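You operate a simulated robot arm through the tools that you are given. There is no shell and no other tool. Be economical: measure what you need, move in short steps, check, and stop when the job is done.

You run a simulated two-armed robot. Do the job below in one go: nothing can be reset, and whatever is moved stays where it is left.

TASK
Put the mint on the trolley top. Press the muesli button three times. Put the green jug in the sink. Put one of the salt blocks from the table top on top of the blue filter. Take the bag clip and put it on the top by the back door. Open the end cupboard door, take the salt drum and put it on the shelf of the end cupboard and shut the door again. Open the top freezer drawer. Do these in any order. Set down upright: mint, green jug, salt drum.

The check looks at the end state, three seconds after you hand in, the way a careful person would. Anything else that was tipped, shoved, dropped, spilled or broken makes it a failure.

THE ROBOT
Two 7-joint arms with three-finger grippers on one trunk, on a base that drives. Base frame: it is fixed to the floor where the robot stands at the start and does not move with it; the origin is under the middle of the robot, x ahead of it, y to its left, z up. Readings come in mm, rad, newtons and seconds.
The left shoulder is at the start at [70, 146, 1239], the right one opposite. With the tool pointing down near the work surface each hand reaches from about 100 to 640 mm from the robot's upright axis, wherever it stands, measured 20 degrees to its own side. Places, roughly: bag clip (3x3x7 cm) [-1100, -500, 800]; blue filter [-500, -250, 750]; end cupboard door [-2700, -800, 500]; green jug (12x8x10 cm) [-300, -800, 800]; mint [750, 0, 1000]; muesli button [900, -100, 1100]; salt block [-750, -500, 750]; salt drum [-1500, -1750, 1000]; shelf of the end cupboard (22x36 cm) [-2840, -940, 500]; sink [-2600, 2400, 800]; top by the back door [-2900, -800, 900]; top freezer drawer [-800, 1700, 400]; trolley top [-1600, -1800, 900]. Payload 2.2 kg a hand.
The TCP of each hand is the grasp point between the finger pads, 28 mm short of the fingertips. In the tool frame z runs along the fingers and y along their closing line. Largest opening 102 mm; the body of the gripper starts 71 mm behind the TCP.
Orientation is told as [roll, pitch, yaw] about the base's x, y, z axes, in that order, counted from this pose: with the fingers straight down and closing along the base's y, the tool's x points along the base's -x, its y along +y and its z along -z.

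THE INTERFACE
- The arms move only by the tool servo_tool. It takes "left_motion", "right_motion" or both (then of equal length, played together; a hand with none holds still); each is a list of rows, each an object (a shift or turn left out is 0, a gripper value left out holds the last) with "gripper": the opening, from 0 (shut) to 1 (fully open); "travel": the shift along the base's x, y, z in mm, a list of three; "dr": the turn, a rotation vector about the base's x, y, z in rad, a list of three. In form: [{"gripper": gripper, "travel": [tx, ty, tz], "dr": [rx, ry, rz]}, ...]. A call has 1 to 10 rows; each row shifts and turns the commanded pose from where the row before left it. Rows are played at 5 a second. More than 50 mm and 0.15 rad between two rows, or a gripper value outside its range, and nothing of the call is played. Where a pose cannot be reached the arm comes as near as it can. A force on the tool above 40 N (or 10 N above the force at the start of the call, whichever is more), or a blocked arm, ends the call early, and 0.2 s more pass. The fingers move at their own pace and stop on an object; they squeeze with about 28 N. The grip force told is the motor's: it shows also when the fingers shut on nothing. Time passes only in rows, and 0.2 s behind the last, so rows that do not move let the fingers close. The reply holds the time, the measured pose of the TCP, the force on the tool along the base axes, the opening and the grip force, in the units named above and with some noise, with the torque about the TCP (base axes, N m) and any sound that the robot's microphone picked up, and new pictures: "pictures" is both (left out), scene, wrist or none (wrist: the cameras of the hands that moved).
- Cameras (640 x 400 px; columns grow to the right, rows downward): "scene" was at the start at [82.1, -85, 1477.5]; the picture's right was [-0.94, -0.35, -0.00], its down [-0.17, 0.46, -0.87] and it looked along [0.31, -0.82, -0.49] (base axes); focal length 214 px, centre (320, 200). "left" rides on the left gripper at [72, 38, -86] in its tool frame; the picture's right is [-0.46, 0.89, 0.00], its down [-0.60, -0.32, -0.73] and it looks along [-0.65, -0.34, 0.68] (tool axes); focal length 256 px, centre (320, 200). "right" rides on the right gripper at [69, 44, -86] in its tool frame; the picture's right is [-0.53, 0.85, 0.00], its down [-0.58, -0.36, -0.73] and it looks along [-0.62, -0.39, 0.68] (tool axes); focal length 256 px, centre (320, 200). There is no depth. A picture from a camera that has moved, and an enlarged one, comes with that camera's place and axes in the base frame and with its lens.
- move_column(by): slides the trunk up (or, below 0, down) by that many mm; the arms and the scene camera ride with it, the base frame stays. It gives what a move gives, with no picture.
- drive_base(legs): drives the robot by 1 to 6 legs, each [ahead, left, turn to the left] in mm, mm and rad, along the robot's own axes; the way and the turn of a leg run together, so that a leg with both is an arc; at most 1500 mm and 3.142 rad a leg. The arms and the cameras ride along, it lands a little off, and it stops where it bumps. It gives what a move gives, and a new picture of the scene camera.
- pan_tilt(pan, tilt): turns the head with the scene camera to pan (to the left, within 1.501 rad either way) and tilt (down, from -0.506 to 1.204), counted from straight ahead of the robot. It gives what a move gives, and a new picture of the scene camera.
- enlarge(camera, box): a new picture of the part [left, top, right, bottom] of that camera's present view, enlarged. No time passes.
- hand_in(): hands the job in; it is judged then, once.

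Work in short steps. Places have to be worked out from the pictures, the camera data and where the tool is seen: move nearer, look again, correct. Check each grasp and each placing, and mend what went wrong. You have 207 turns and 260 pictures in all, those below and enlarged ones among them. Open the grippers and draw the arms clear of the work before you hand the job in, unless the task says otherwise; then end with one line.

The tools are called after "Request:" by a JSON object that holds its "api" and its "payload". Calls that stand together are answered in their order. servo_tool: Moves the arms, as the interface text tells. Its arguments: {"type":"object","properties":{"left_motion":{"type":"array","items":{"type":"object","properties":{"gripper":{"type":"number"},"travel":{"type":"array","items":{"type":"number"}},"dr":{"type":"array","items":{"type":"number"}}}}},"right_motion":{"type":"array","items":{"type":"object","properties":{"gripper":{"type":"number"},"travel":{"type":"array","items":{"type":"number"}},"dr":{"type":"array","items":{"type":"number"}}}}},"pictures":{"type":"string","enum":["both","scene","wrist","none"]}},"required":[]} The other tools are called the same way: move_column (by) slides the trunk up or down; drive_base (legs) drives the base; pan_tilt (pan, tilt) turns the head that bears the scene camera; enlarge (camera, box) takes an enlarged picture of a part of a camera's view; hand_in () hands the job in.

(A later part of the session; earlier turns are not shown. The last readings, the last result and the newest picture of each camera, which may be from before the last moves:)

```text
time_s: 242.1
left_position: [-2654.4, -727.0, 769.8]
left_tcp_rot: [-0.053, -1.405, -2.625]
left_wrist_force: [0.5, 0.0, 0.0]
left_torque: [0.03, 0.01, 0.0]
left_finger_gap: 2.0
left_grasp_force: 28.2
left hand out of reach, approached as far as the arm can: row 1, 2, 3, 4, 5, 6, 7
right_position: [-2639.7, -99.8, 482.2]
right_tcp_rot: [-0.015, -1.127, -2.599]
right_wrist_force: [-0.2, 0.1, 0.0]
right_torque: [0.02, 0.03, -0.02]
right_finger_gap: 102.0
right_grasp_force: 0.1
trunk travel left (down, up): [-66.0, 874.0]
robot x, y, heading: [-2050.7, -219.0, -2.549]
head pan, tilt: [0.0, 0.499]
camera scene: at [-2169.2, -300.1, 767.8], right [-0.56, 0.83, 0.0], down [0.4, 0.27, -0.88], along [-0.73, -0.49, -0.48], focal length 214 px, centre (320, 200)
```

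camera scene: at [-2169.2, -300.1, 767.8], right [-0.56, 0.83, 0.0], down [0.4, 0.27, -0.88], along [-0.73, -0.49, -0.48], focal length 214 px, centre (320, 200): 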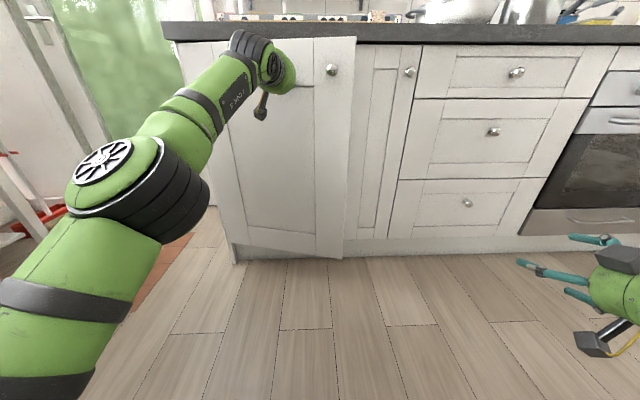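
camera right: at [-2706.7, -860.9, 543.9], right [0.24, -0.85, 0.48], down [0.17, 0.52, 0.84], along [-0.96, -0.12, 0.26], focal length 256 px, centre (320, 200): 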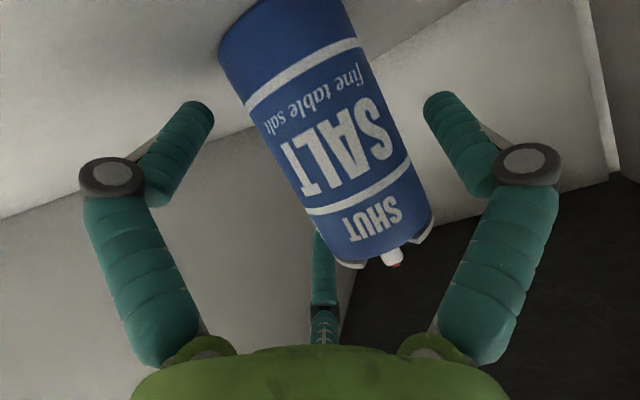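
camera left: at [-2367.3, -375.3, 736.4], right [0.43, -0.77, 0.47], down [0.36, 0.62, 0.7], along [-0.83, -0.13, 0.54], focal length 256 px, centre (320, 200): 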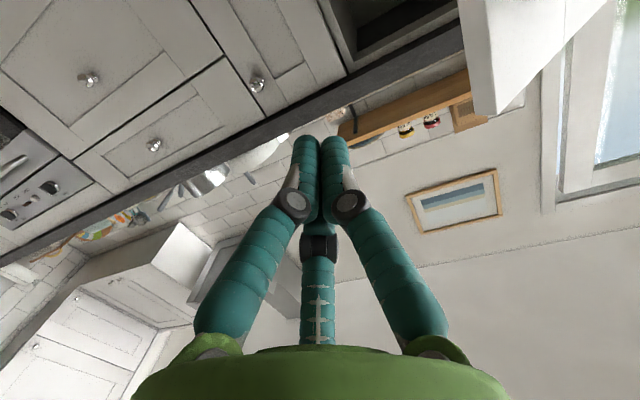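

The arm is at full reach, so the base finishes the push.

Request:
{"api": "drive_base", "payload": {"legs": [[25, 0, 0], [20, 0, 0], [15, 0, 0], [15, 0, 0]]}}

```text
time_s: 244.1
left_position: [-2716.6, -768.6, 769.9]
left_tcp_rot: [-0.053, -1.408, -2.629]
left_wrist_force: [0.2, -0.2, 0.3]
left_torque: [0.0, 0.01, 0.0]
left_finger_gap: 2.1
left_grasp_force: 31.9
right_position: [-2702.4, -141.5, 481.1]
right_tcp_rot: [-0.014, -1.126, -2.598]
right_wrist_force: [-0.3, 0.1, 0.2]
right_torque: [0.0, 0.03, -0.01]
right_finger_gap: 102.1
right_grasp_force: 0.1
trunk travel left (down, up): [-66.0, 874.0]
robot x, y, heading: [-2118.2, -259.6, -2.556]
head pan, tilt: [0.0, 0.499]
camera scene: at [-2231.8, -342.1, 767.8], right [-0.56, 0.83, 0.0], down [0.4, 0.27, -0.88], along [-0.73, -0.49, -0.48], focal length 214 px, centre (320, 200)
```

scene: 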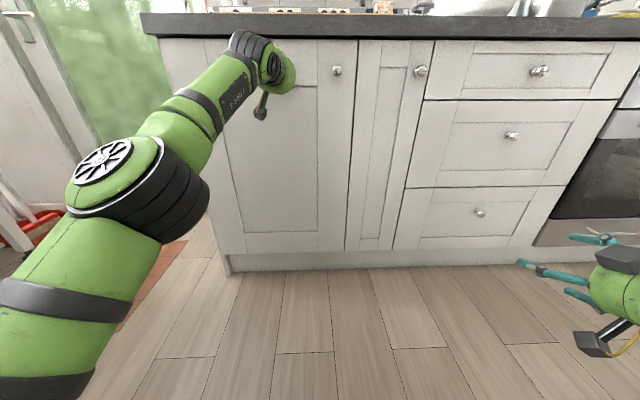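

It looks flush. One small confirming push, then zoom.

Request:
{"api": "drive_base", "payload": {"legs": [[12, 0, 0]]}}

Request:
{"api": "enlarge", "payload": {"camera": "scene", "box": [180, 20, 460, 290]}}

```text
time_s: 244.9
left_position: [-2720.0, -771.7, 770.3]
left_tcp_rot: [-0.06, -1.398, -2.619]
left_wrist_force: [11.4, 5.8, -2.2]
left_torque: [0.01, -0.05, 0.19]
left_finger_gap: 1.9
left_grasp_force: 31.4
right_position: [-2707.5, -145.6, 483.6]
right_tcp_rot: [-0.016, -1.128, -2.598]
right_wrist_force: [0.7, 0.4, -0.1]
right_torque: [-0.02, 0.0, -0.03]
right_finger_gap: 102.2
right_grasp_force: 0.1
trunk travel left (down, up): [-66.0, 874.0]
robot x, y, heading: [-2120.9, -264.5, -2.549]
head pan, tilt: [0.0, 0.499]
stopped in leg 1: the force on the tool passed its limit at 60 N (the readings are from after the stop); the commanded pose is now the measured one
camera scene: at [-2236.2, -345.6, 768.1], right [-0.56, 0.83, 0.0], down [0.4, 0.27, -0.88], along [-0.73, -0.49, -0.48], focal length 214 px, centre (320, 200)
```

scene: 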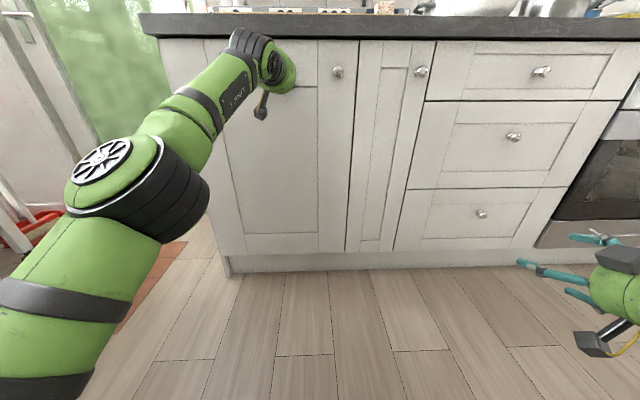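

```text
1.48 times, centred on (320, 155) of scene
camera zoom: at [-2236.2, -345.6, 768.1], right [-0.56, 0.83, 0.0], down [0.4, 0.27, -0.88], along [-0.73, -0.49, -0.48], focal length 318 px, centre (320, 267)
```

zoom: 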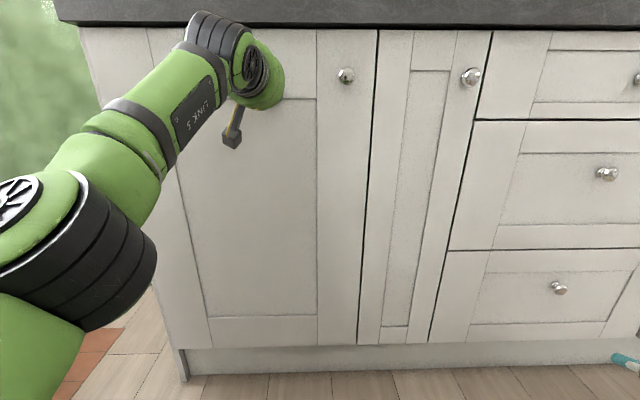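

The cupboard is shut. Next the table items. I'll back away, raise the trunk, and set both hands pointing down.

Request:
{"api": "drive_base", "payload": {"legs": [[-400, 0, 0]]}}

Request:
{"api": "move_column", "payload": {"by": 560}}

Request:
{"api": "servo_tool", "payload": {"left_motion": [{"travel": [24, 16, -15], "dr": [0.0787, -0.1164, 0], "gripper": 1}, {"travel": [24, 16, -15], "dr": [0.0787, -0.1164, 0]}, {"travel": [24, 16, -15], "dr": [0.0787, -0.1164, 0]}, {"travel": [24, 16, -15], "dr": [0.0787, -0.1164, 0]}, {"travel": [24, 16, -15], "dr": [0.0787, -0.1164, 0]}, {"travel": [24, 16, -15], "dr": [0.0787, -0.1164, 0]}, {"travel": [24, 16, -15], "dr": [0.0787, -0.1164, 0]}, {"travel": [24, 16, -15], "dr": [0.0787, -0.1164, 0]}, {"travel": [24, 16, -15], "dr": [0.0787, -0.1164, 0]}, {"travel": [24, 16, -15], "dr": [0.0787, -0.1164, 0]}], "right_motion": [{"dr": [0.0631, -0.0935, 0]}, {"dr": [0.0631, -0.0935, 0]}, {"dr": [0.0631, -0.0935, 0]}, {"dr": [0.0631, -0.0935, 0]}, {"dr": [0.0631, -0.0935, 0]}, {"dr": [0.0631, -0.0935, 0]}, {"dr": [0.0631, -0.0935, 0]}, {"dr": [0.0631, -0.0935, 0]}, {"dr": [0.0631, -0.0935, 0]}, {"dr": [0.0631, -0.0935, 0]}], "pictures": "none"}}

```text
time_s: 247.3
left_position: [-2392.7, -553.1, 769.1]
left_tcp_rot: [-0.058, -1.396, -2.616]
left_wrist_force: [0.6, 0.8, -0.3]
left_torque: [0.0, -0.01, -0.01]
left_finger_gap: 2.1
left_grasp_force: 31.3
right_position: [-2382.7, 70.8, 480.5]
right_tcp_rot: [-0.014, -1.125, -2.593]
right_wrist_force: [0.5, 0.5, -0.6]
right_torque: [-0.01, 0.02, 0.0]
right_finger_gap: 101.9
right_grasp_force: 0.0
trunk travel left (down, up): [-66.0, 874.0]
robot x, y, heading: [-1794.1, -48.3, -2.546]
head pan, tilt: [0.0, 0.499]
camera scene: at [-1910.1, -125.7, 767.8], right [-0.56, 0.83, 0.0], down [0.4, 0.27, -0.88], along [-0.73, -0.49, -0.48], focal length 214 px, centre (320, 200)
```

scene: 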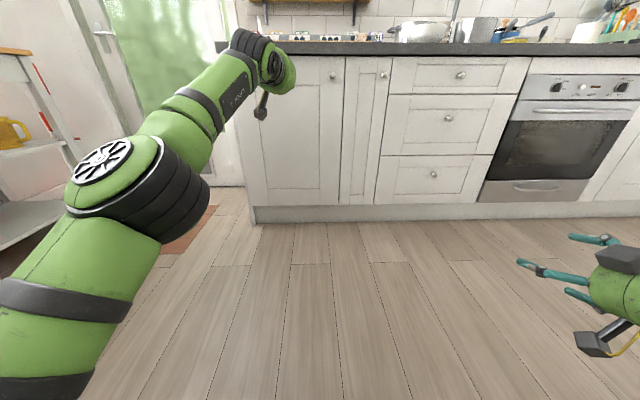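

```text
refused: 560 is not a number from -400 to 400
```

```text
time_s: 249.5
left_position: [-2151.7, -394.1, 621.7]
left_tcp_rot: [-0.126, 0.01, -2.559]
left_wrist_force: [0.7, -0.5, -0.1]
left_torque: [-0.04, 0.02, -0.03]
left_finger_gap: 102.3
left_grasp_force: 0.1
right_position: [-2381.9, 72.2, 484.3]
right_tcp_rot: [-0.052, 0.004, -2.568]
right_wrist_force: [-0.8, 0.0, -0.5]
right_torque: [0.0, 0.0, -0.03]
right_finger_gap: 102.2
right_grasp_force: 0.0
trunk travel left (down, up): [-66.0, 874.0]
robot x, y, heading: [-1792.7, -47.4, -2.545]
head pan, tilt: [0.0, 0.499]
```

Both hands point down. I'll raise the trunk, turn toward the table's corner where the clip lies, and look.

Request:
{"api": "move_column", "payload": {"by": 400}}

Request:
{"api": "move_column", "payload": {"by": 170}}

Request:
{"api": "drive_base", "payload": {"legs": [[0, 0, 1.6], [340, 145, 0]]}}

Request:
{"api": "pan_tilt", "payload": {"pan": 0.3, "tilt": 0.75}}

```text
time_s: 253.4
left_position: [-2153.8, -394.9, 1020.7]
left_tcp_rot: [-0.126, 0.007, -2.559]
left_wrist_force: [-0.9, 1.1, -0.5]
left_torque: [-0.02, 0.0, 0.01]
left_finger_gap: 102.1
left_grasp_force: 0.1
right_position: [-2383.5, 72.0, 882.2]
right_tcp_rot: [-0.053, 0.002, -2.566]
right_wrist_force: [-0.3, -0.3, -0.6]
right_torque: [0.0, 0.02, 0.0]
right_finger_gap: 101.9
right_grasp_force: 0.1
trunk travel left (down, up): [-466.0, 474.0]
robot x, y, heading: [-1793.8, -44.7, -2.547]
head pan, tilt: [0.0, 0.499]
```

```text
time_s: 255.3
left_position: [-2152.8, -395.1, 1189.8]
left_tcp_rot: [-0.126, 0.009, -2.559]
left_wrist_force: [-0.7, -0.2, -0.4]
left_torque: [-0.02, -0.04, 0.01]
left_finger_gap: 102.1
left_grasp_force: 0.1
right_position: [-2381.3, 71.6, 1052.2]
right_tcp_rot: [-0.054, 0.005, -2.565]
right_wrist_force: [-0.2, -0.9, -0.3]
right_torque: [0.01, 0.01, 0.03]
right_finger_gap: 101.8
right_grasp_force: 0.0
trunk travel left (down, up): [-636.0, 304.0]
robot x, y, heading: [-1792.2, -46.9, -2.547]
head pan, tilt: [0.0, 0.499]
```

```text
time_s: 261.1
left_position: [-1180.2, -551.4, 1190.3]
left_tcp_rot: [-0.128, 0.01, -0.959]
left_wrist_force: [0.8, -1.0, 0.4]
left_torque: [0.1, 0.09, -0.03]
left_finger_gap: 102.1
left_grasp_force: 0.0
right_position: [-1638.9, -793.6, 1052.1]
right_tcp_rot: [-0.054, 0.004, -0.969]
right_wrist_force: [0.6, 0.2, 0.0]
right_torque: [0.06, 0.07, -0.03]
right_finger_gap: 102.0
right_grasp_force: 0.1
trunk travel left (down, up): [-636.0, 304.0]
robot x, y, heading: [-1541.9, -197.7, -0.95]
head pan, tilt: [0.0, 0.499]
stopped in leg 2: the robot was blocked; the commanded pose is now the measured one
camera scene: at [-1455.2, -316.8, 1337.5], right [-0.81, -0.59, 0.0], down [-0.28, 0.39, -0.88], along [0.51, -0.71, -0.48], focal length 214 px, centre (320, 200)
```

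scene: 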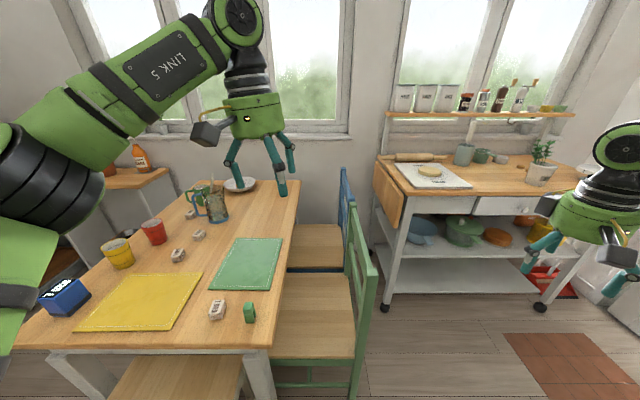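

```text
time_s: 261.9
left_position: [-1183.0, -549.2, 1191.7]
left_tcp_rot: [-0.126, 0.006, -0.961]
left_wrist_force: [-0.5, 0.2, 0.0]
left_torque: [0.01, -0.01, 0.01]
left_finger_gap: 102.3
left_grasp_force: 0.1
right_position: [-1643.0, -793.1, 1052.6]
right_tcp_rot: [-0.052, 0.005, -0.968]
right_wrist_force: [-0.2, 0.7, 0.7]
right_torque: [-0.02, -0.02, 0.0]
right_finger_gap: 102.1
right_grasp_force: 0.1
trunk travel left (down, up): [-636.0, 304.0]
robot x, y, heading: [-1540.1, -201.1, -0.949]
head pan, tilt: [0.3, 0.75]
camera scene: at [-1445.6, -291.0, 1316.0], right [-0.6, -0.8, 0.0], down [-0.55, 0.41, -0.73], along [0.59, -0.44, -0.68], focal length 214 px, centre (320, 200)
```

scene: 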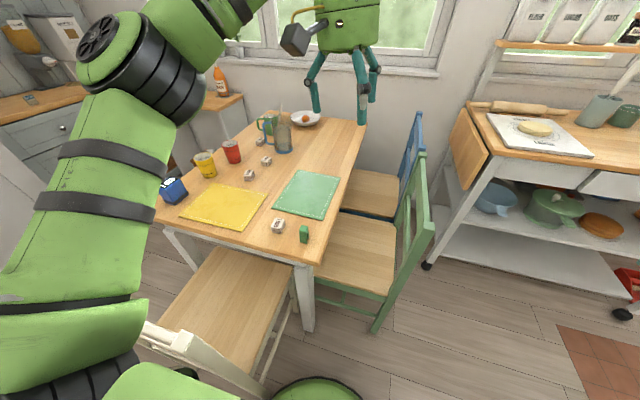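

I can see everything: the blue filter, several salt blocks, and the green clip at the near corner with a salt block beside it. The left hand will take that block at about (−990,−458), and the right hand then the clip. Moving the left hand over the block.

Request:
{"api": "servo_tool", "payload": {"left_motion": [{"travel": [38, 18, -25], "dr": [0.0723, -0.1032, 0]}, {"travel": [38, 18, -25]}, {"travel": [38, 18, -25]}, {"travel": [38, 18, -25]}, {"travel": [38, 18, -25]}, {"travel": [0, 0, -45]}, {"travel": [0, 0, -45]}], "pictures": "wrist"}}

```text
time_s: 263.5
left_position: [-992.6, -457.1, 977.4]
left_tcp_rot: [-0.002, 0.004, -0.96]
left_wrist_force: [0.0, 1.0, 0.3]
left_torque: [0.02, 0.03, -0.01]
left_finger_gap: 101.9
left_grasp_force: 0.1
right_position: [-1639.7, -792.4, 1052.5]
right_tcp_rot: [-0.053, 0.005, -0.967]
right_wrist_force: [0.1, -0.3, -0.3]
right_torque: [0.05, 0.04, 0.01]
right_finger_gap: 102.1
right_grasp_force: 0.1
trunk travel left (down, up): [-636.0, 304.0]
robot x, y, heading: [-1540.8, -202.0, -0.941]
head pan, tilt: [0.3, 0.75]
camera left: at [-1001.4, -375.8, 1063.6], right [0.99, 0.13, 0.0], down [0.09, -0.68, 0.73], along [0.09, -0.72, -0.69], focal length 256 px, centre (320, 200)
```

left: 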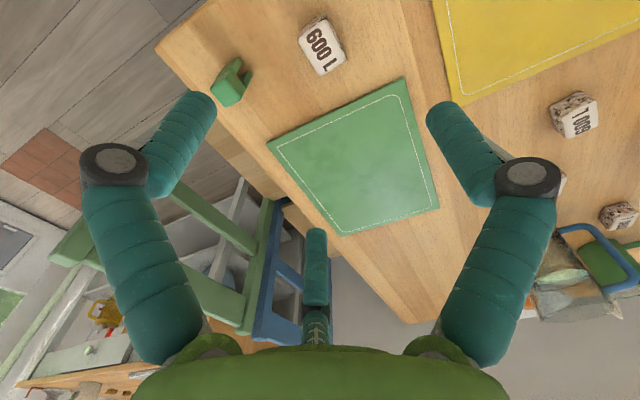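

The block lies right under the hand, about 43×28 mm, its short side nearly along the closing line. I'll turn 0.12, go down and grip it.

Request:
{"api": "servo_tool", "payload": {"left_motion": [{"travel": [-2, -3, -40], "dr": [0, 0, 0.12]}, {"travel": [0, 0, -40]}, {"travel": [0, 0, -40]}, {"travel": [0, 0, -40]}, {"travel": [0, 0, -32]}], "pictures": "wrist"}}

```text
time_s: 264.7
left_position: [-992.6, -460.3, 784.7]
left_tcp_rot: [0.0, 0.005, -0.839]
left_wrist_force: [0.6, -0.1, 0.3]
left_torque: [0.0, 0.01, -0.03]
left_finger_gap: 101.8
left_grasp_force: 0.0
right_position: [-1640.8, -793.4, 1052.5]
right_tcp_rot: [-0.054, 0.004, -0.967]
right_wrist_force: [1.1, -0.3, -0.7]
right_torque: [0.03, 0.02, -0.07]
right_finger_gap: 101.9
right_grasp_force: 0.0
trunk travel left (down, up): [-636.0, 304.0]
robot x, y, heading: [-1543.6, -203.6, -0.943]
head pan, tilt: [0.3, 0.75]
camera left: at [-1012.3, -382.1, 869.9], right [0.97, 0.25, 0.0], down [0.17, -0.66, 0.73], along [0.18, -0.71, -0.69], focal length 256 px, centre (320, 200)
```

left: 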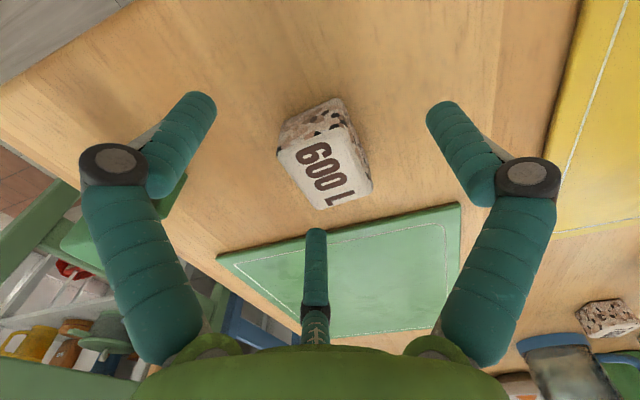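

Well centred. Closing.

Request:
{"api": "servo_tool", "payload": {"left_motion": [{"gripper": 0.6}, {"gripper": 0.3}, {"gripper": 0.1}, {"gripper": 0}], "pictures": "none"}}

Request:
{"api": "servo_tool", "payload": {"left_motion": [{"travel": [0, 0, 40]}, {"travel": [0, 0, 40]}, {"travel": [0, 0, 40]}, {"travel": [0, 0, 40]}], "pictures": "wrist"}}

```text
time_s: 265.7
left_position: [-994.5, -460.2, 784.0]
left_tcp_rot: [0.0, 0.005, -0.839]
left_wrist_force: [1.1, 0.2, 0.8]
left_torque: [-0.02, 0.02, 0.0]
left_finger_gap: 47.4
left_grasp_force: 28.0
right_position: [-1642.7, -793.5, 1053.4]
right_tcp_rot: [-0.055, 0.004, -0.966]
right_wrist_force: [0.6, 0.0, 0.5]
right_torque: [0.0, -0.03, 0.01]
right_finger_gap: 101.9
right_grasp_force: 0.0
trunk travel left (down, up): [-636.0, 304.0]
robot x, y, heading: [-1541.9, -201.7, -0.941]
head pan, tilt: [0.3, 0.75]
```

```text
time_s: 266.7
left_position: [-995.3, -460.1, 946.3]
left_tcp_rot: [0.0, 0.006, -0.839]
left_wrist_force: [-0.2, -0.2, -0.2]
left_torque: [0.01, -0.03, -0.02]
left_finger_gap: 47.5
left_grasp_force: 27.6
right_position: [-1641.5, -793.3, 1053.1]
right_tcp_rot: [-0.051, 0.002, -0.968]
right_wrist_force: [-0.2, -0.5, -0.1]
right_torque: [-0.02, -0.03, -0.01]
right_finger_gap: 101.8
right_grasp_force: 0.1
trunk travel left (down, up): [-636.0, 304.0]
robot x, y, heading: [-1539.4, -201.8, -0.945]
head pan, tilt: [0.3, 0.75]
camera left: at [-1013.7, -381.5, 1031.5], right [0.97, 0.25, 0.0], down [0.17, -0.66, 0.73], along [0.18, -0.71, -0.69], focal length 256 px, centre (320, 200)
```

left: 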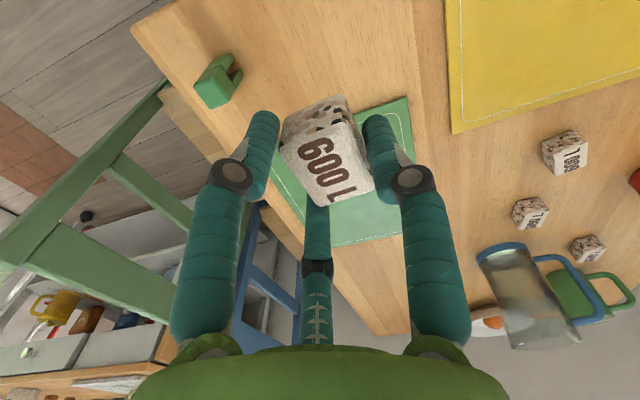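

The block is held. I'll turn the base left 0.715 rad so the right hand faces the clip, bring it over, and look.

Request:
{"api": "drive_base", "payload": {"legs": [[0, 0, 0.715]]}}

Request:
{"api": "servo_tool", "payload": {"right_motion": [{"travel": [24, 35, -24], "dr": [0.051, -0.013, 0]}, {"travel": [24, 35, -24]}, {"travel": [24, 35, -24]}, {"travel": [24, 35, -24]}, {"travel": [24, 35, -24]}, {"travel": [24, 35, -24]}], "pictures": "wrist"}}

```text
time_s: 269.0
left_position: [-958.5, -37.4, 944.7]
left_tcp_rot: [0.0, 0.005, -0.123]
left_wrist_force: [0.5, 0.4, -1.5]
left_torque: [-0.03, -0.02, 0.0]
left_finger_gap: 47.2
left_grasp_force: 27.9
right_position: [-1228.5, -713.9, 1053.5]
right_tcp_rot: [-0.055, 0.003, -0.25]
right_wrist_force: [0.2, 0.5, -0.1]
right_torque: [-0.04, -0.01, 0.0]
right_finger_gap: 102.1
right_grasp_force: 0.0
trunk travel left (down, up): [-636.0, 304.0]
robot x, y, heading: [-1542.8, -198.6, -0.228]
head pan, tilt: [0.3, 0.75]
camera scene: at [-1409.5, -206.2, 1315.9], right [0.07, -1.0, 0.0], down [-0.68, -0.05, -0.73], along [0.73, 0.05, -0.68], focal length 214 px, centre (320, 200)
```

scene: 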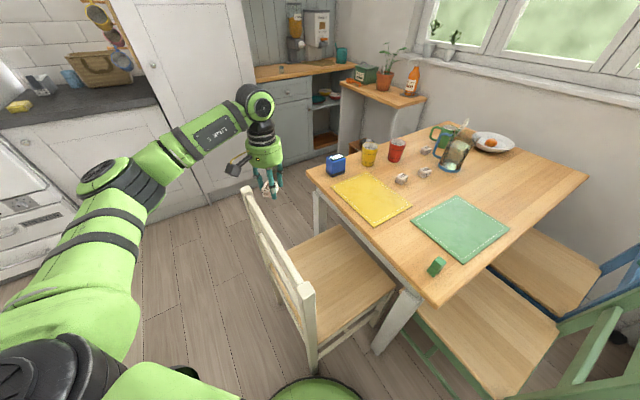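

```text
time_s: 270.4
left_position: [-957.7, -36.7, 943.6]
left_tcp_rot: [-0.002, 0.008, -0.123]
left_wrist_force: [-0.5, 1.0, -1.9]
left_torque: [-0.03, -0.01, 0.01]
left_finger_gap: 47.6
left_grasp_force: 28.0
right_position: [-1081.2, -502.2, 907.7]
right_tcp_rot: [0.0, 0.004, -0.252]
right_wrist_force: [0.7, -0.2, -0.1]
right_torque: [-0.03, 0.04, -0.03]
right_finger_gap: 101.9
right_grasp_force: 0.1
trunk travel left (down, up): [-636.0, 304.0]
robot x, y, heading: [-1538.8, -199.3, -0.225]
head pan, tilt: [0.3, 0.75]
camera right: at [-1137.9, -442.9, 994.8], right [0.73, 0.69, 0.0], down [0.47, -0.5, 0.73], along [0.5, -0.53, -0.68], focal length 256 px, centre (320, 200)
```

right: 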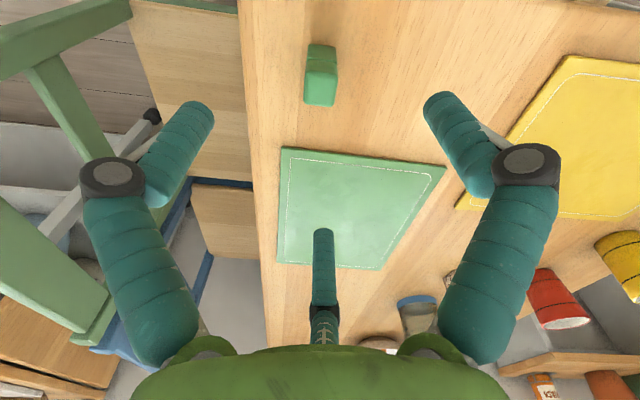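

The clip is right below. I'll turn the hand −0.56 to match its faces, go down 110 mm and grip.

Request:
{"api": "servo_tool", "payload": {"right_motion": [{"travel": [0, 0, -20], "dr": [0, 0, -0.14]}, {"travel": [-1, 0, -20], "dr": [0, 0, -0.14]}, {"travel": [-1, 0, -20], "dr": [0, 0, -0.14]}, {"travel": [0, 0, -25], "dr": [0, 0, -0.14]}, {"travel": [0, 0, -25]}, {"gripper": 0.5}, {"gripper": 0.2}, {"gripper": 0}, {"gripper": 0}], "pictures": "wrist"}}

```text
time_s: 272.4
left_position: [-958.3, -37.1, 944.4]
left_tcp_rot: [0.001, 0.006, -0.124]
left_wrist_force: [0.4, 0.8, -1.3]
left_torque: [0.02, 0.01, 0.06]
left_finger_gap: 47.5
left_grasp_force: 27.6
right_position: [-1085.9, -505.0, 798.1]
right_tcp_rot: [0.001, 0.004, -0.809]
right_wrist_force: [-0.6, 0.3, -0.2]
right_torque: [-0.02, -0.03, 0.0]
right_finger_gap: 27.8
right_grasp_force: 27.7
trunk travel left (down, up): [-636.0, 304.0]
robot x, y, heading: [-1542.8, -202.7, -0.232]
head pan, tilt: [0.3, 0.75]
camera right: at [-1102.5, -425.6, 885.3], right [0.98, 0.2, 0.0], down [0.14, -0.67, 0.73], along [0.14, -0.72, -0.68], focal length 256 px, centre (320, 200)
```

right: 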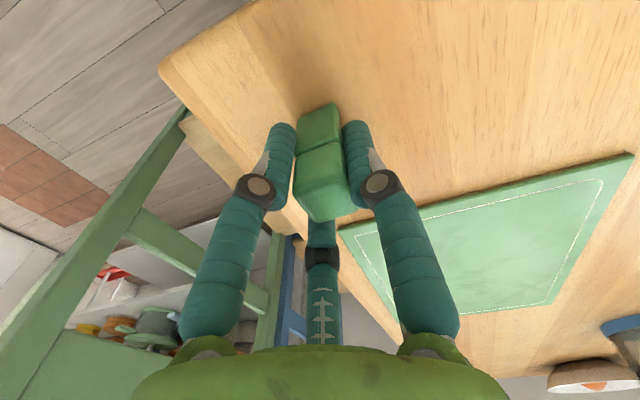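

Gripped (gap 28). I'll lift it, back away, turn toward the end counter and drive there.

Request:
{"api": "servo_tool", "payload": {"right_motion": [{"travel": [0, 0, 45]}, {"travel": [0, 0, 45]}, {"travel": [0, 0, 45]}, {"travel": [0, 0, 45]}], "pictures": "none"}}

Request:
{"api": "drive_base", "payload": {"legs": [[-200, 0, 0], [0, 0, -1.14], [0, 0, -1.14], [500, 384, 0]]}}

Request:
{"api": "pan_tilt", "payload": {"pan": -0.2, "tilt": 0.7}}

```text
time_s: 273.4
left_position: [-957.6, -36.7, 944.8]
left_tcp_rot: [-0.001, 0.006, -0.12]
left_wrist_force: [-0.8, -0.8, -1.1]
left_torque: [-0.04, 0.01, 0.03]
left_finger_gap: 47.6
left_grasp_force: 28.2
right_position: [-1086.0, -505.5, 975.5]
right_tcp_rot: [-0.002, 0.003, -0.809]
right_wrist_force: [-0.3, -0.6, -0.3]
right_torque: [-0.01, -0.03, 0.0]
right_finger_gap: 27.9
right_grasp_force: 27.8
trunk travel left (down, up): [-636.0, 304.0]
robot x, y, heading: [-1540.7, -199.6, -0.227]
head pan, tilt: [0.3, 0.75]
```

```text
time_s: 283.9
left_position: [-2205.9, -1290.3, 944.2]
left_tcp_rot: [0.001, 0.004, -2.444]
left_wrist_force: [-0.4, 0.5, -2.0]
left_torque: [-0.01, 0.02, 0.0]
left_finger_gap: 46.0
left_grasp_force: 28.1
right_position: [-2462.2, -879.1, 976.9]
right_tcp_rot: [-0.002, 0.002, -3.131]
right_wrist_force: [0.4, -0.5, 0.9]
right_torque: [0.01, -0.02, 0.01]
right_finger_gap: 27.7
right_grasp_force: 28.0
trunk travel left (down, up): [-636.0, 304.0]
robot x, y, heading: [-1927.1, -749.3, -2.546]
head pan, tilt: [0.3, 0.75]
camera scene: at [-2021.2, -844.8, 1315.9], right [-0.78, 0.63, 0.0], down [0.43, 0.53, -0.73], along [-0.46, -0.57, -0.68], focal length 214 px, centre (320, 200)
```

scene: 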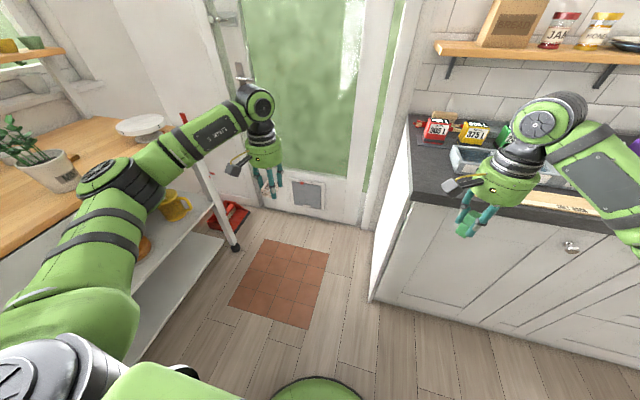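

```text
time_s: 284.9
left_position: [-2206.1, -1290.5, 944.2]
left_tcp_rot: [-0.001, 0.004, -2.445]
left_wrist_force: [-0.1, 0.2, -1.7]
left_torque: [0.0, 0.01, 0.01]
left_finger_gap: 45.7
left_grasp_force: 28.1
right_position: [-2460.8, -878.9, 976.9]
right_tcp_rot: [-0.001, 0.004, -3.131]
right_wrist_force: [0.1, 0.4, 0.6]
right_torque: [0.02, -0.03, 0.0]
right_finger_gap: 27.6
right_grasp_force: 27.9
trunk travel left (down, up): [-636.0, 304.0]
robot x, y, heading: [-1929.1, -749.6, -2.549]
head pan, tilt: [-0.201, 0.7]
camera scene: at [-2047.8, -813.0, 1320.1], right [-0.38, 0.92, 0.0], down [0.59, 0.25, -0.76], along [-0.71, -0.29, -0.64], focal length 214 px, centre (320, 200)
```

scene: 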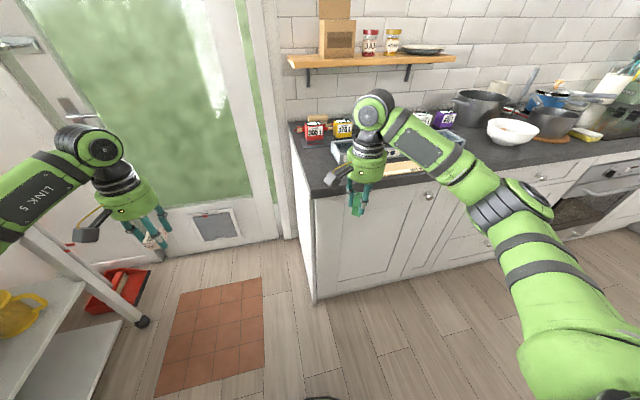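

A free spot is visible at the counter's left front corner, about (−2620,−1045). Driving the clip over it and lowering.

Request:
{"api": "drive_base", "payload": {"legs": [[222, 49, 0]]}}

Request:
{"api": "move_column", "payload": {"by": -22}}

Request:
{"api": "move_column", "payload": {"by": -6}}

```text
time_s: 286.6
left_position: [-2363.1, -1454.9, 944.9]
left_tcp_rot: [0.001, 0.005, -2.443]
left_wrist_force: [-0.3, 0.1, -0.3]
left_torque: [-0.01, -0.02, -0.01]
left_finger_gap: 46.0
left_grasp_force: 27.7
right_position: [-2619.4, -1043.8, 977.4]
right_tcp_rot: [-0.001, 0.002, -3.129]
right_wrist_force: [0.2, 0.4, 0.2]
right_torque: [0.0, 0.01, -0.03]
right_finger_gap: 27.9
right_grasp_force: 27.9
trunk travel left (down, up): [-636.0, 304.0]
robot x, y, heading: [-2084.3, -920.5, -2.545]
head pan, tilt: [-0.201, 0.7]
camera scene: at [-2205.3, -978.4, 1320.2], right [-0.39, 0.92, 0.0], down [0.59, 0.25, -0.77], along [-0.71, -0.29, -0.64], focal length 214 px, centre (320, 200)
```

scene: 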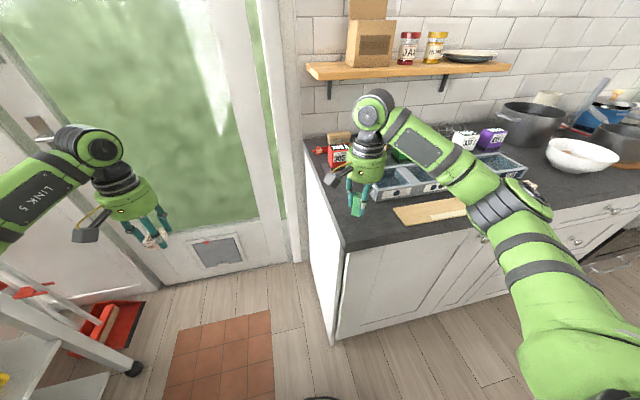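

```text
time_s: 287.3
left_position: [-2363.1, -1455.8, 923.1]
left_tcp_rot: [-0.001, 0.004, -2.441]
left_wrist_force: [-0.8, 0.8, -0.6]
left_torque: [0.0, 0.02, 0.0]
left_finger_gap: 46.1
left_grasp_force: 27.5
right_position: [-2618.7, -1044.1, 957.8]
right_tcp_rot: [0.003, 0.0, -3.131]
right_wrist_force: [-1.1, 1.8, 13.7]
right_torque: [-0.05, 0.06, -0.01]
right_finger_gap: 27.9
right_grasp_force: 27.8
trunk travel left (down, up): [-614.0, 326.0]
robot x, y, heading: [-2084.7, -919.0, -2.548]
head pan, tilt: [-0.201, 0.7]
```

```text
time_s: 287.8
left_position: [-2360.7, -1456.2, 917.1]
left_tcp_rot: [-0.002, 0.004, -2.441]
left_wrist_force: [0.9, -0.1, -2.1]
left_torque: [-0.05, 0.01, 0.01]
left_finger_gap: 45.7
left_grasp_force: 28.0
right_position: [-2618.7, -1043.5, 953.0]
right_tcp_rot: [0.003, -0.004, -3.131]
right_wrist_force: [-5.9, 1.0, 27.4]
right_torque: [0.23, 0.19, 0.04]
right_finger_gap: 28.2
right_grasp_force: 27.9
trunk travel left (down, up): [-608.0, 332.0]
robot x, y, heading: [-2085.7, -917.3, -2.545]
head pan, tilt: [-0.201, 0.7]
```

The clip stands on the top (contact felt). Ease up 7, open, then raise.

Request:
{"api": "move_column", "payload": {"by": 7}}

Request:
{"api": "servo_tool", "payload": {"right_motion": [{"gripper": 0.45}, {"gripper": 0.6}, {"gripper": 0.6}], "pictures": "none"}}

Request:
{"api": "servo_tool", "payload": {"right_motion": [{"travel": [0, 0, 40]}, {"travel": [0, 0, 40]}, {"travel": [0, 0, 40]}], "pictures": "wrist"}}

```text
time_s: 288.4
left_position: [-2362.7, -1457.4, 922.5]
left_tcp_rot: [0.0, 0.006, -2.442]
left_wrist_force: [-1.3, 0.9, -0.8]
left_torque: [0.01, -0.01, 0.0]
left_finger_gap: 45.9
left_grasp_force: 27.9
right_position: [-2618.6, -1044.8, 953.0]
right_tcp_rot: [-0.003, 0.008, -3.13]
right_wrist_force: [1.0, -0.2, -0.9]
right_torque: [-0.01, -0.02, 0.03]
right_finger_gap: 27.5
right_grasp_force: 28.0
trunk travel left (down, up): [-615.0, 325.0]
robot x, y, heading: [-2087.6, -918.7, -2.543]
head pan, tilt: [-0.201, 0.7]
```

```text
time_s: 289.2
left_position: [-2363.9, -1456.4, 923.6]
left_tcp_rot: [0.0, 0.004, -2.441]
left_wrist_force: [0.1, -0.3, -0.1]
left_torque: [0.0, -0.01, 0.0]
left_finger_gap: 46.1
left_grasp_force: 28.2
right_position: [-2619.2, -1043.3, 957.6]
right_tcp_rot: [-0.002, 0.004, -3.129]
right_wrist_force: [-0.6, -1.0, 0.1]
right_torque: [-0.04, 0.0, 0.0]
right_finger_gap: 61.4
right_grasp_force: 0.0
trunk travel left (down, up): [-615.0, 325.0]
robot x, y, heading: [-2086.5, -915.9, -2.545]
head pan, tilt: [-0.201, 0.7]
```

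```text
time_s: 290.0
left_position: [-2362.4, -1456.7, 924.1]
left_tcp_rot: [-0.001, 0.005, -2.441]
left_wrist_force: [-0.1, -1.0, -1.3]
left_torque: [-0.01, -0.01, 0.05]
left_finger_gap: 45.9
left_grasp_force: 28.1
right_position: [-2618.6, -1045.5, 1077.8]
right_tcp_rot: [-0.002, 0.002, -3.129]
right_wrist_force: [0.9, 1.1, 1.4]
right_torque: [0.0, 0.02, 0.0]
right_finger_gap: 61.2
right_grasp_force: 0.2
trunk travel left (down, up): [-615.0, 325.0]
robot x, y, heading: [-2089.7, -917.5, -2.544]
head pan, tilt: [-0.201, 0.7]
camera right: at [-2549.3, -1089.4, 1165.6], right [-0.52, -0.85, 0.0], down [-0.58, 0.36, 0.73], along [-0.62, 0.38, -0.68], focal length 256 px, centre (320, 200)
```

right: 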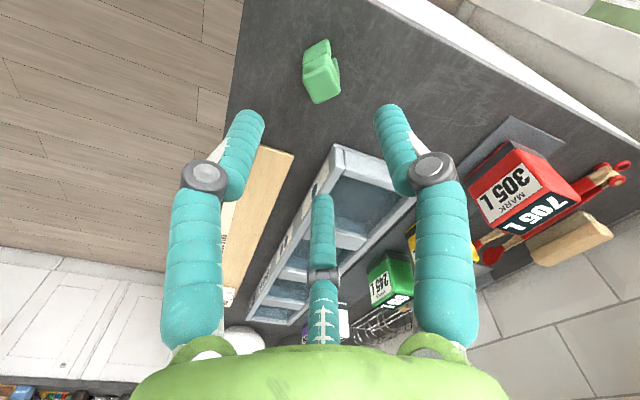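

The clip stands by the back door. Now the block to the filter, which I judge at (−590,−219). I'll raise the trunk for clearance and drive round by the open floor.

Request:
{"api": "move_column", "payload": {"by": 150}}

Request:
{"api": "drive_base", "payload": {"legs": [[-150, 0, 0], [0, -550, 0], [-1000, 0, 0], [-880, 0, 0], [0, 430, 0], [0, 0, 0.366]]}}

Request:
{"api": "pan_tilt", "payload": {"pan": 0.45, "tilt": 0.75}}

```text
time_s: 291.7
left_position: [-2363.7, -1455.8, 1073.0]
left_tcp_rot: [-0.001, 0.004, -2.441]
left_wrist_force: [-0.6, 1.0, -1.6]
left_torque: [0.0, 0.0, 0.0]
left_finger_gap: 46.1
left_grasp_force: 27.9
right_position: [-2620.3, -1046.0, 1227.0]
right_tcp_rot: [-0.001, 0.001, -3.128]
right_wrist_force: [0.2, 0.0, 0.5]
right_torque: [0.04, 0.01, 0.0]
right_finger_gap: 61.2
right_grasp_force: 0.1
trunk travel left (down, up): [-765.0, 175.0]
robot x, y, heading: [-2086.5, -919.7, -2.546]
head pan, tilt: [-0.201, 0.7]
```

```text
time_s: 308.3
left_position: [-547.0, -279.5, 1073.3]
left_tcp_rot: [0.0, 0.005, -2.093]
left_wrist_force: [-1.0, -0.1, -0.6]
left_torque: [-0.02, -0.02, 0.02]
left_finger_gap: 45.5
left_grasp_force: 28.1
right_position: [-929.7, 17.4, 1227.4]
right_tcp_rot: [-0.001, 0.005, -2.779]
right_wrist_force: [0.0, -0.7, -0.6]
right_torque: [-0.02, -0.03, -0.01]
right_finger_gap: 61.2
right_grasp_force: 0.0
trunk travel left (down, up): [-765.0, 175.0]
robot x, y, heading: [-469.7, 320.0, -2.193]
head pan, tilt: [-0.201, 0.7]
camera scene: at [-563.9, 222.7, 1449.1], right [-0.68, 0.73, 0.0], down [0.47, 0.44, -0.76], along [-0.56, -0.52, -0.64], focal length 214 px, centre (320, 200)
```

scene: 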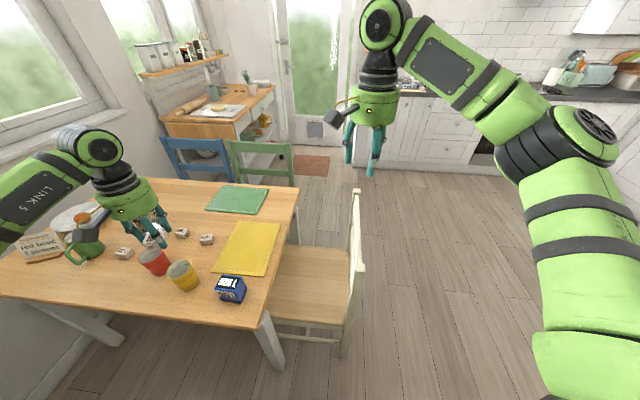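

```text
time_s: 309.3
left_position: [-547.6, -279.9, 1073.8]
left_tcp_rot: [-0.001, 0.005, -2.092]
left_wrist_force: [-0.6, -0.3, -1.2]
left_torque: [0.02, 0.02, 0.01]
left_finger_gap: 45.7
left_grasp_force: 27.5
right_position: [-928.5, 17.3, 1226.6]
right_tcp_rot: [-0.001, 0.003, -2.779]
right_wrist_force: [0.0, 0.7, -0.4]
right_torque: [-0.02, 0.0, 0.03]
right_finger_gap: 61.4
right_grasp_force: 0.0
trunk travel left (down, up): [-765.0, 175.0]
robot x, y, heading: [-468.2, 321.2, -2.192]
head pan, tilt: [0.45, 0.75]
camera scene: at [-515.1, 198.0, 1444.9], right [-0.98, 0.17, 0.0], down [0.12, 0.67, -0.73], along [-0.13, -0.72, -0.68], focal length 214 px, centre (320, 200)
```

scene: 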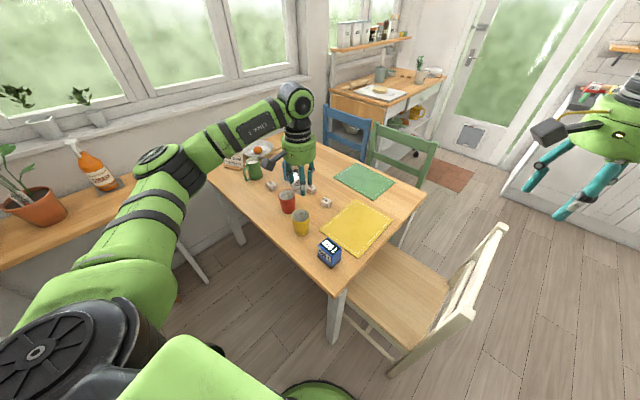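

The filter is at about (−622,−221). I'll enlarge it to see its top.

Request:
{"api": "enlarge", "payload": {"camera": "scene", "box": [280, 200, 380, 280]}}

```text
5.00 times, centred on (330, 240) of scene
camera zoom: at [-515.1, 198.0, 1444.9], right [-0.98, 0.17, 0.0], down [0.12, 0.67, -0.73], along [-0.13, -0.72, -0.68], focal length 1072 px, centre (270, 0)
```

zoom: 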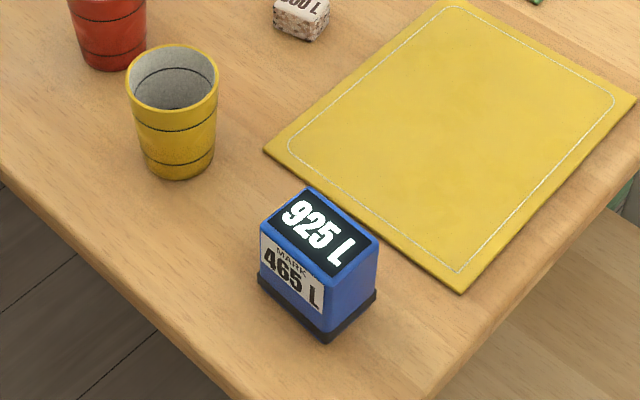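

The filter top is about 60×46 mm, around z≈812. I'll move the block over it, lower to 45 mm above and check.

Request:
{"api": "servo_tool", "payload": {"left_motion": [{"travel": [-41, 29, 0]}, {"travel": [-41, 30, 0]}, {"travel": [0, 0, -45]}, {"travel": [0, 0, -45]}, {"travel": [0, 0, -45]}, {"travel": [0, 0, -45]}], "pictures": "wrist"}}

```text
refused: row 1 steps farther than a row can; nothing moved
```

Slightly too long a step; splitting it in three.

Request:
{"api": "servo_tool", "payload": {"left_motion": [{"travel": [-27, 20, 0]}, {"travel": [-27, 20, 0]}, {"travel": [-28, 19, 0]}, {"travel": [0, 0, -45]}, {"travel": [0, 0, -45]}, {"travel": [0, 0, -45]}, {"travel": [0, 0, -45]}], "pictures": "wrist"}}

```text
time_s: 310.9
left_position: [-630.3, -224.0, 891.9]
left_tcp_rot: [0.0, 0.005, -2.094]
left_wrist_force: [0.0, 0.2, -0.2]
left_torque: [-0.01, -0.01, 0.03]
left_finger_gap: 45.6
left_grasp_force: 28.5
right_position: [-929.1, 16.6, 1229.0]
right_tcp_rot: [-0.001, 0.003, -2.78]
right_wrist_force: [-0.6, 0.1, -0.1]
right_torque: [0.0, -0.04, -0.02]
right_finger_gap: 61.2
right_grasp_force: 0.0
trunk travel left (down, up): [-765.0, 175.0]
robot x, y, heading: [-468.4, 322.5, -2.198]
head pan, tilt: [0.45, 0.75]
camera left: at [-561.7, -181.1, 979.2], right [0.54, -0.84, 0.0], down [-0.58, -0.37, 0.73], along [-0.62, -0.39, -0.69], focal length 256 px, centre (320, 200)
```

left: 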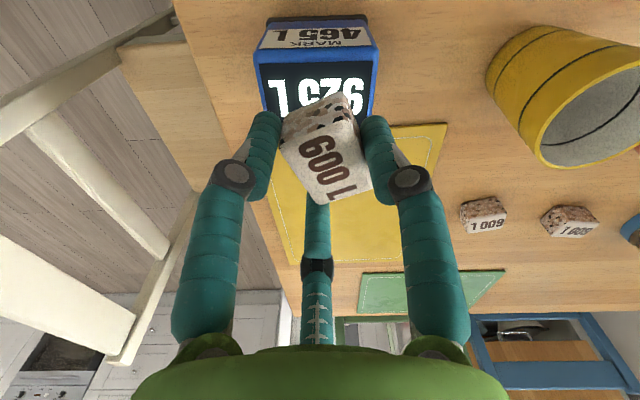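

Nearly centred; I'll shift by (2,6) and lower 32 mm, then feel for contact.

Request:
{"api": "servo_tool", "payload": {"left_motion": [{"travel": [2, 6, -16]}, {"travel": [0, 0, -16]}], "pictures": "none"}}

Request:
{"api": "servo_tool", "payload": {"left_motion": [{"travel": [0, 0, -4]}, {"travel": [0, 0, -3]}], "pictures": "none"}}

Request:
{"api": "servo_tool", "payload": {"left_motion": [{"travel": [0, 0, -3]}], "pictures": "wrist"}}

```text
time_s: 311.5
left_position: [-627.3, -218.3, 864.4]
left_tcp_rot: [-0.001, -0.002, -2.092]
left_wrist_force: [1.1, -3.0, 7.6]
left_torque: [-0.08, -0.22, -0.01]
left_finger_gap: 45.9
left_grasp_force: 27.8
right_position: [-927.0, 19.2, 1228.8]
right_tcp_rot: [0.0, 0.002, -2.779]
right_wrist_force: [0.1, 0.5, -0.1]
right_torque: [-0.07, 0.02, -0.01]
right_finger_gap: 61.3
right_grasp_force: 0.0
trunk travel left (down, up): [-765.0, 175.0]
robot x, y, heading: [-469.2, 318.5, -2.194]
head pan, tilt: [0.45, 0.75]
```

```text
time_s: 312.1
left_position: [-628.6, -215.9, 860.9]
left_tcp_rot: [-0.002, -0.005, -2.091]
left_wrist_force: [1.4, -5.3, 29.5]
left_torque: [0.04, 0.16, -0.01]
left_finger_gap: 46.2
left_grasp_force: 28.1
right_position: [-928.4, 19.9, 1229.9]
right_tcp_rot: [0.003, 0.002, -2.777]
right_wrist_force: [-0.3, 0.4, -0.4]
right_torque: [-0.01, 0.0, 0.01]
right_finger_gap: 61.2
right_grasp_force: 0.0
trunk travel left (down, up): [-765.0, 175.0]
robot x, y, heading: [-472.1, 322.2, -2.194]
head pan, tilt: [0.45, 0.75]
```

```text
time_s: 312.5
left_position: [-628.2, -216.6, 857.5]
left_tcp_rot: [-0.005, -0.005, -2.092]
left_wrist_force: [0.5, -6.3, 33.8]
left_torque: [-0.24, -0.14, 0.13]
left_finger_gap: 46.2
left_grasp_force: 28.0
right_position: [-926.8, 20.1, 1228.9]
right_tcp_rot: [0.003, 0.001, -2.78]
right_wrist_force: [0.1, -0.2, -0.8]
right_torque: [-0.04, -0.01, 0.04]
right_finger_gap: 61.4
right_grasp_force: 0.3
trunk travel left (down, up): [-765.0, 175.0]
robot x, y, heading: [-469.0, 319.0, -2.195]
head pan, tilt: [0.45, 0.75]
camera left: at [-558.2, -172.4, 942.7], right [0.54, -0.84, 0.0], down [-0.57, -0.36, 0.74], along [-0.62, -0.4, -0.68], focal length 256 px, centre (320, 200)
```

left: 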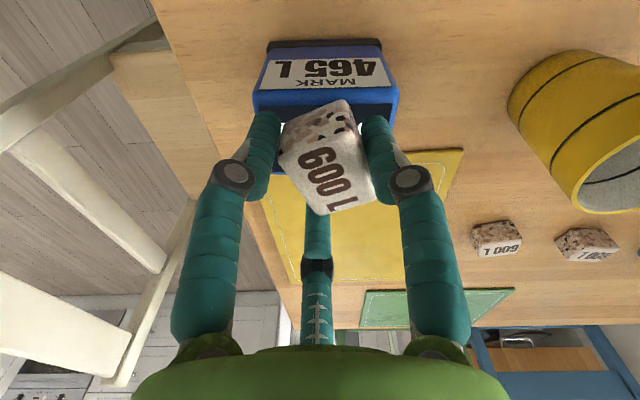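

It's resting on the filter, centred. Ease up and open gently.

Request:
{"api": "servo_tool", "payload": {"left_motion": [{"travel": [0, 0, 6]}], "pictures": "none"}}

Request:
{"api": "servo_tool", "payload": {"left_motion": [{"gripper": 0.52}, {"gripper": 0.6}, {"gripper": 0.75}], "pictures": "none"}}

Request:
{"api": "servo_tool", "payload": {"left_motion": [{"travel": [0, 0, 30]}, {"travel": [0, 0, 40]}, {"travel": [0, 0, 40]}, {"travel": [0, 0, 40]}], "pictures": "wrist"}}

```text
time_s: 312.9
left_position: [-627.8, -215.2, 856.6]
left_tcp_rot: [-0.001, 0.006, -2.093]
left_wrist_force: [-2.3, -3.0, 10.4]
left_torque: [-0.27, 0.09, -0.03]
left_finger_gap: 45.3
left_grasp_force: 28.4
right_position: [-928.5, 18.5, 1227.3]
right_tcp_rot: [0.0, 0.004, -2.778]
right_wrist_force: [0.4, -0.4, -0.1]
right_torque: [-0.04, 0.01, 0.0]
right_finger_gap: 60.9
right_grasp_force: 0.0
trunk travel left (down, up): [-765.0, 175.0]
robot x, y, heading: [-472.4, 321.6, -2.196]
head pan, tilt: [0.45, 0.75]
```

```text
time_s: 313.7
left_position: [-626.4, -215.3, 856.5]
left_tcp_rot: [0.0, 0.006, -2.092]
left_wrist_force: [0.3, 0.4, 0.8]
left_torque: [-0.01, 0.0, -0.02]
left_finger_gap: 76.5
left_grasp_force: 0.0
right_position: [-928.2, 16.9, 1227.6]
right_tcp_rot: [0.0, 0.003, -2.78]
right_wrist_force: [0.0, -0.2, -0.2]
right_torque: [-0.04, 0.01, -0.02]
right_finger_gap: 61.0
right_grasp_force: 0.0
trunk travel left (down, up): [-765.0, 175.0]
robot x, y, heading: [-471.0, 320.9, -2.196]
head pan, tilt: [0.45, 0.75]
```

```text
time_s: 314.7
left_position: [-626.8, -214.8, 1008.0]
left_tcp_rot: [0.001, 0.006, -2.091]
left_wrist_force: [0.2, -0.1, -0.9]
left_torque: [0.0, 0.01, 0.02]
left_finger_gap: 76.4
left_grasp_force: 0.1
right_position: [-927.7, 17.6, 1228.6]
right_tcp_rot: [0.0, 0.005, -2.778]
right_wrist_force: [0.2, 0.5, -0.5]
right_torque: [-0.02, 0.0, -0.02]
right_finger_gap: 61.2
right_grasp_force: 0.1
trunk travel left (down, up): [-765.0, 175.0]
robot x, y, heading: [-472.5, 320.7, -2.194]
head pan, tilt: [0.45, 0.75]
camera left: at [-557.8, -171.5, 1094.1], right [0.54, -0.84, 0.0], down [-0.58, -0.37, 0.73], along [-0.62, -0.39, -0.69], focal length 256 px, centre (320, 200)
```

left: 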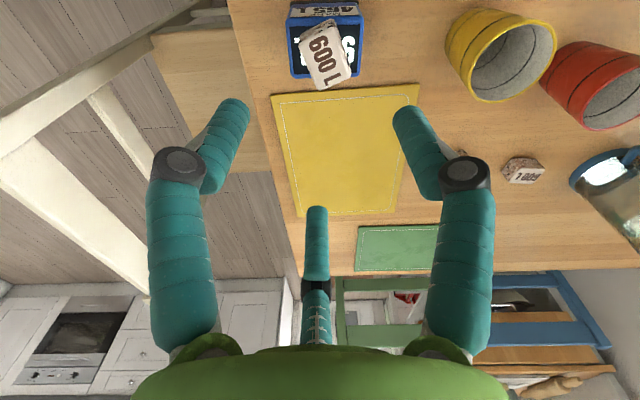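

The block sits on the filter. Next the green jug at about (−311,−785). I'll go along between table and counter to its side, left hand ready.

Request:
{"api": "move_column", "payload": {"by": 60}}

Request:
{"api": "drive_base", "payload": {"legs": [[0, 0, -0.316], [25, 500, 0], [0, 350, 0]]}}

Request:
{"api": "enlarge", "payload": {"camera": "left", "box": [0, 0, 640, 400]}}

```text
time_s: 315.7
left_position: [-627.6, -214.7, 1065.9]
left_tcp_rot: [0.001, 0.005, -2.091]
left_wrist_force: [-0.8, -0.2, 0.8]
left_torque: [-0.04, 0.0, 0.03]
left_finger_gap: 76.7
left_grasp_force: 0.0
right_position: [-929.2, 17.8, 1287.7]
right_tcp_rot: [-0.002, 0.004, -2.778]
right_wrist_force: [-0.7, 0.6, -0.8]
right_torque: [-0.02, -0.01, -0.02]
right_finger_gap: 61.3
right_grasp_force: 0.0
trunk travel left (down, up): [-825.0, 115.0]
robot x, y, heading: [-469.4, 319.8, -2.191]
head pan, tilt: [0.45, 0.75]
```

```text
time_s: 321.5
left_position: [-270.0, -814.0, 1065.2]
left_tcp_rot: [-0.007, 0.006, -2.389]
left_wrist_force: [-2.6, 1.4, -0.1]
left_torque: [-0.18, -0.24, 0.02]
left_finger_gap: 76.5
left_grasp_force: 0.1
right_position: [-488.9, -504.3, 1287.8]
right_tcp_rot: [-0.006, -0.001, -3.074]
right_wrist_force: [-0.7, 3.3, -0.4]
right_torque: [-0.32, -0.14, -0.03]
right_finger_gap: 61.4
right_grasp_force: 0.0
trunk travel left (down, up): [-825.0, 115.0]
robot x, y, heading: [30.8, -344.8, -2.489]
head pan, tilt: [0.45, 0.75]
camera scene: at [-40.1, -453.6, 1504.6], right [-0.89, 0.45, 0.0], down [0.31, 0.61, -0.73], along [-0.33, -0.65, -0.68], focal length 214 px, centre (320, 200)
```

scene: 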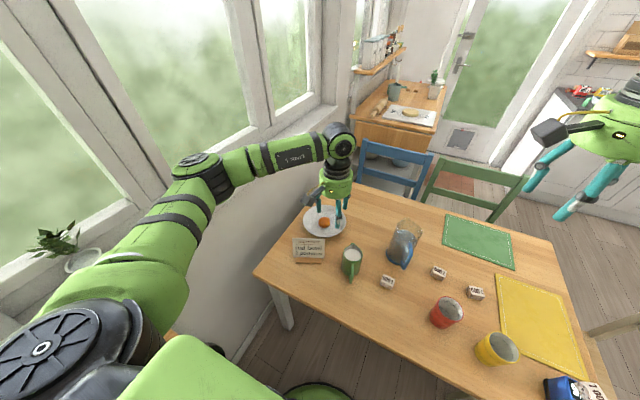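

```text
1.00 times, centred on (320, 200) of left (not enlarged: the box is as wide or as high as the picture)
camera zoom: at [-190.9, -793.3, 1152.1], right [0.27, -0.96, -0.01], down [-0.66, -0.19, 0.73], along [-0.7, -0.19, -0.68], focal length 256 px, centre (320, 200)
```

zoom: 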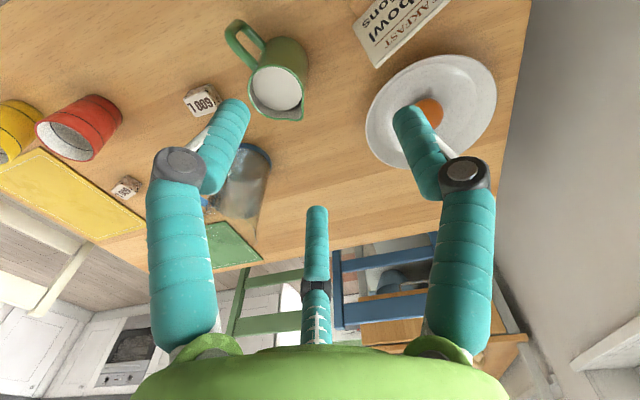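

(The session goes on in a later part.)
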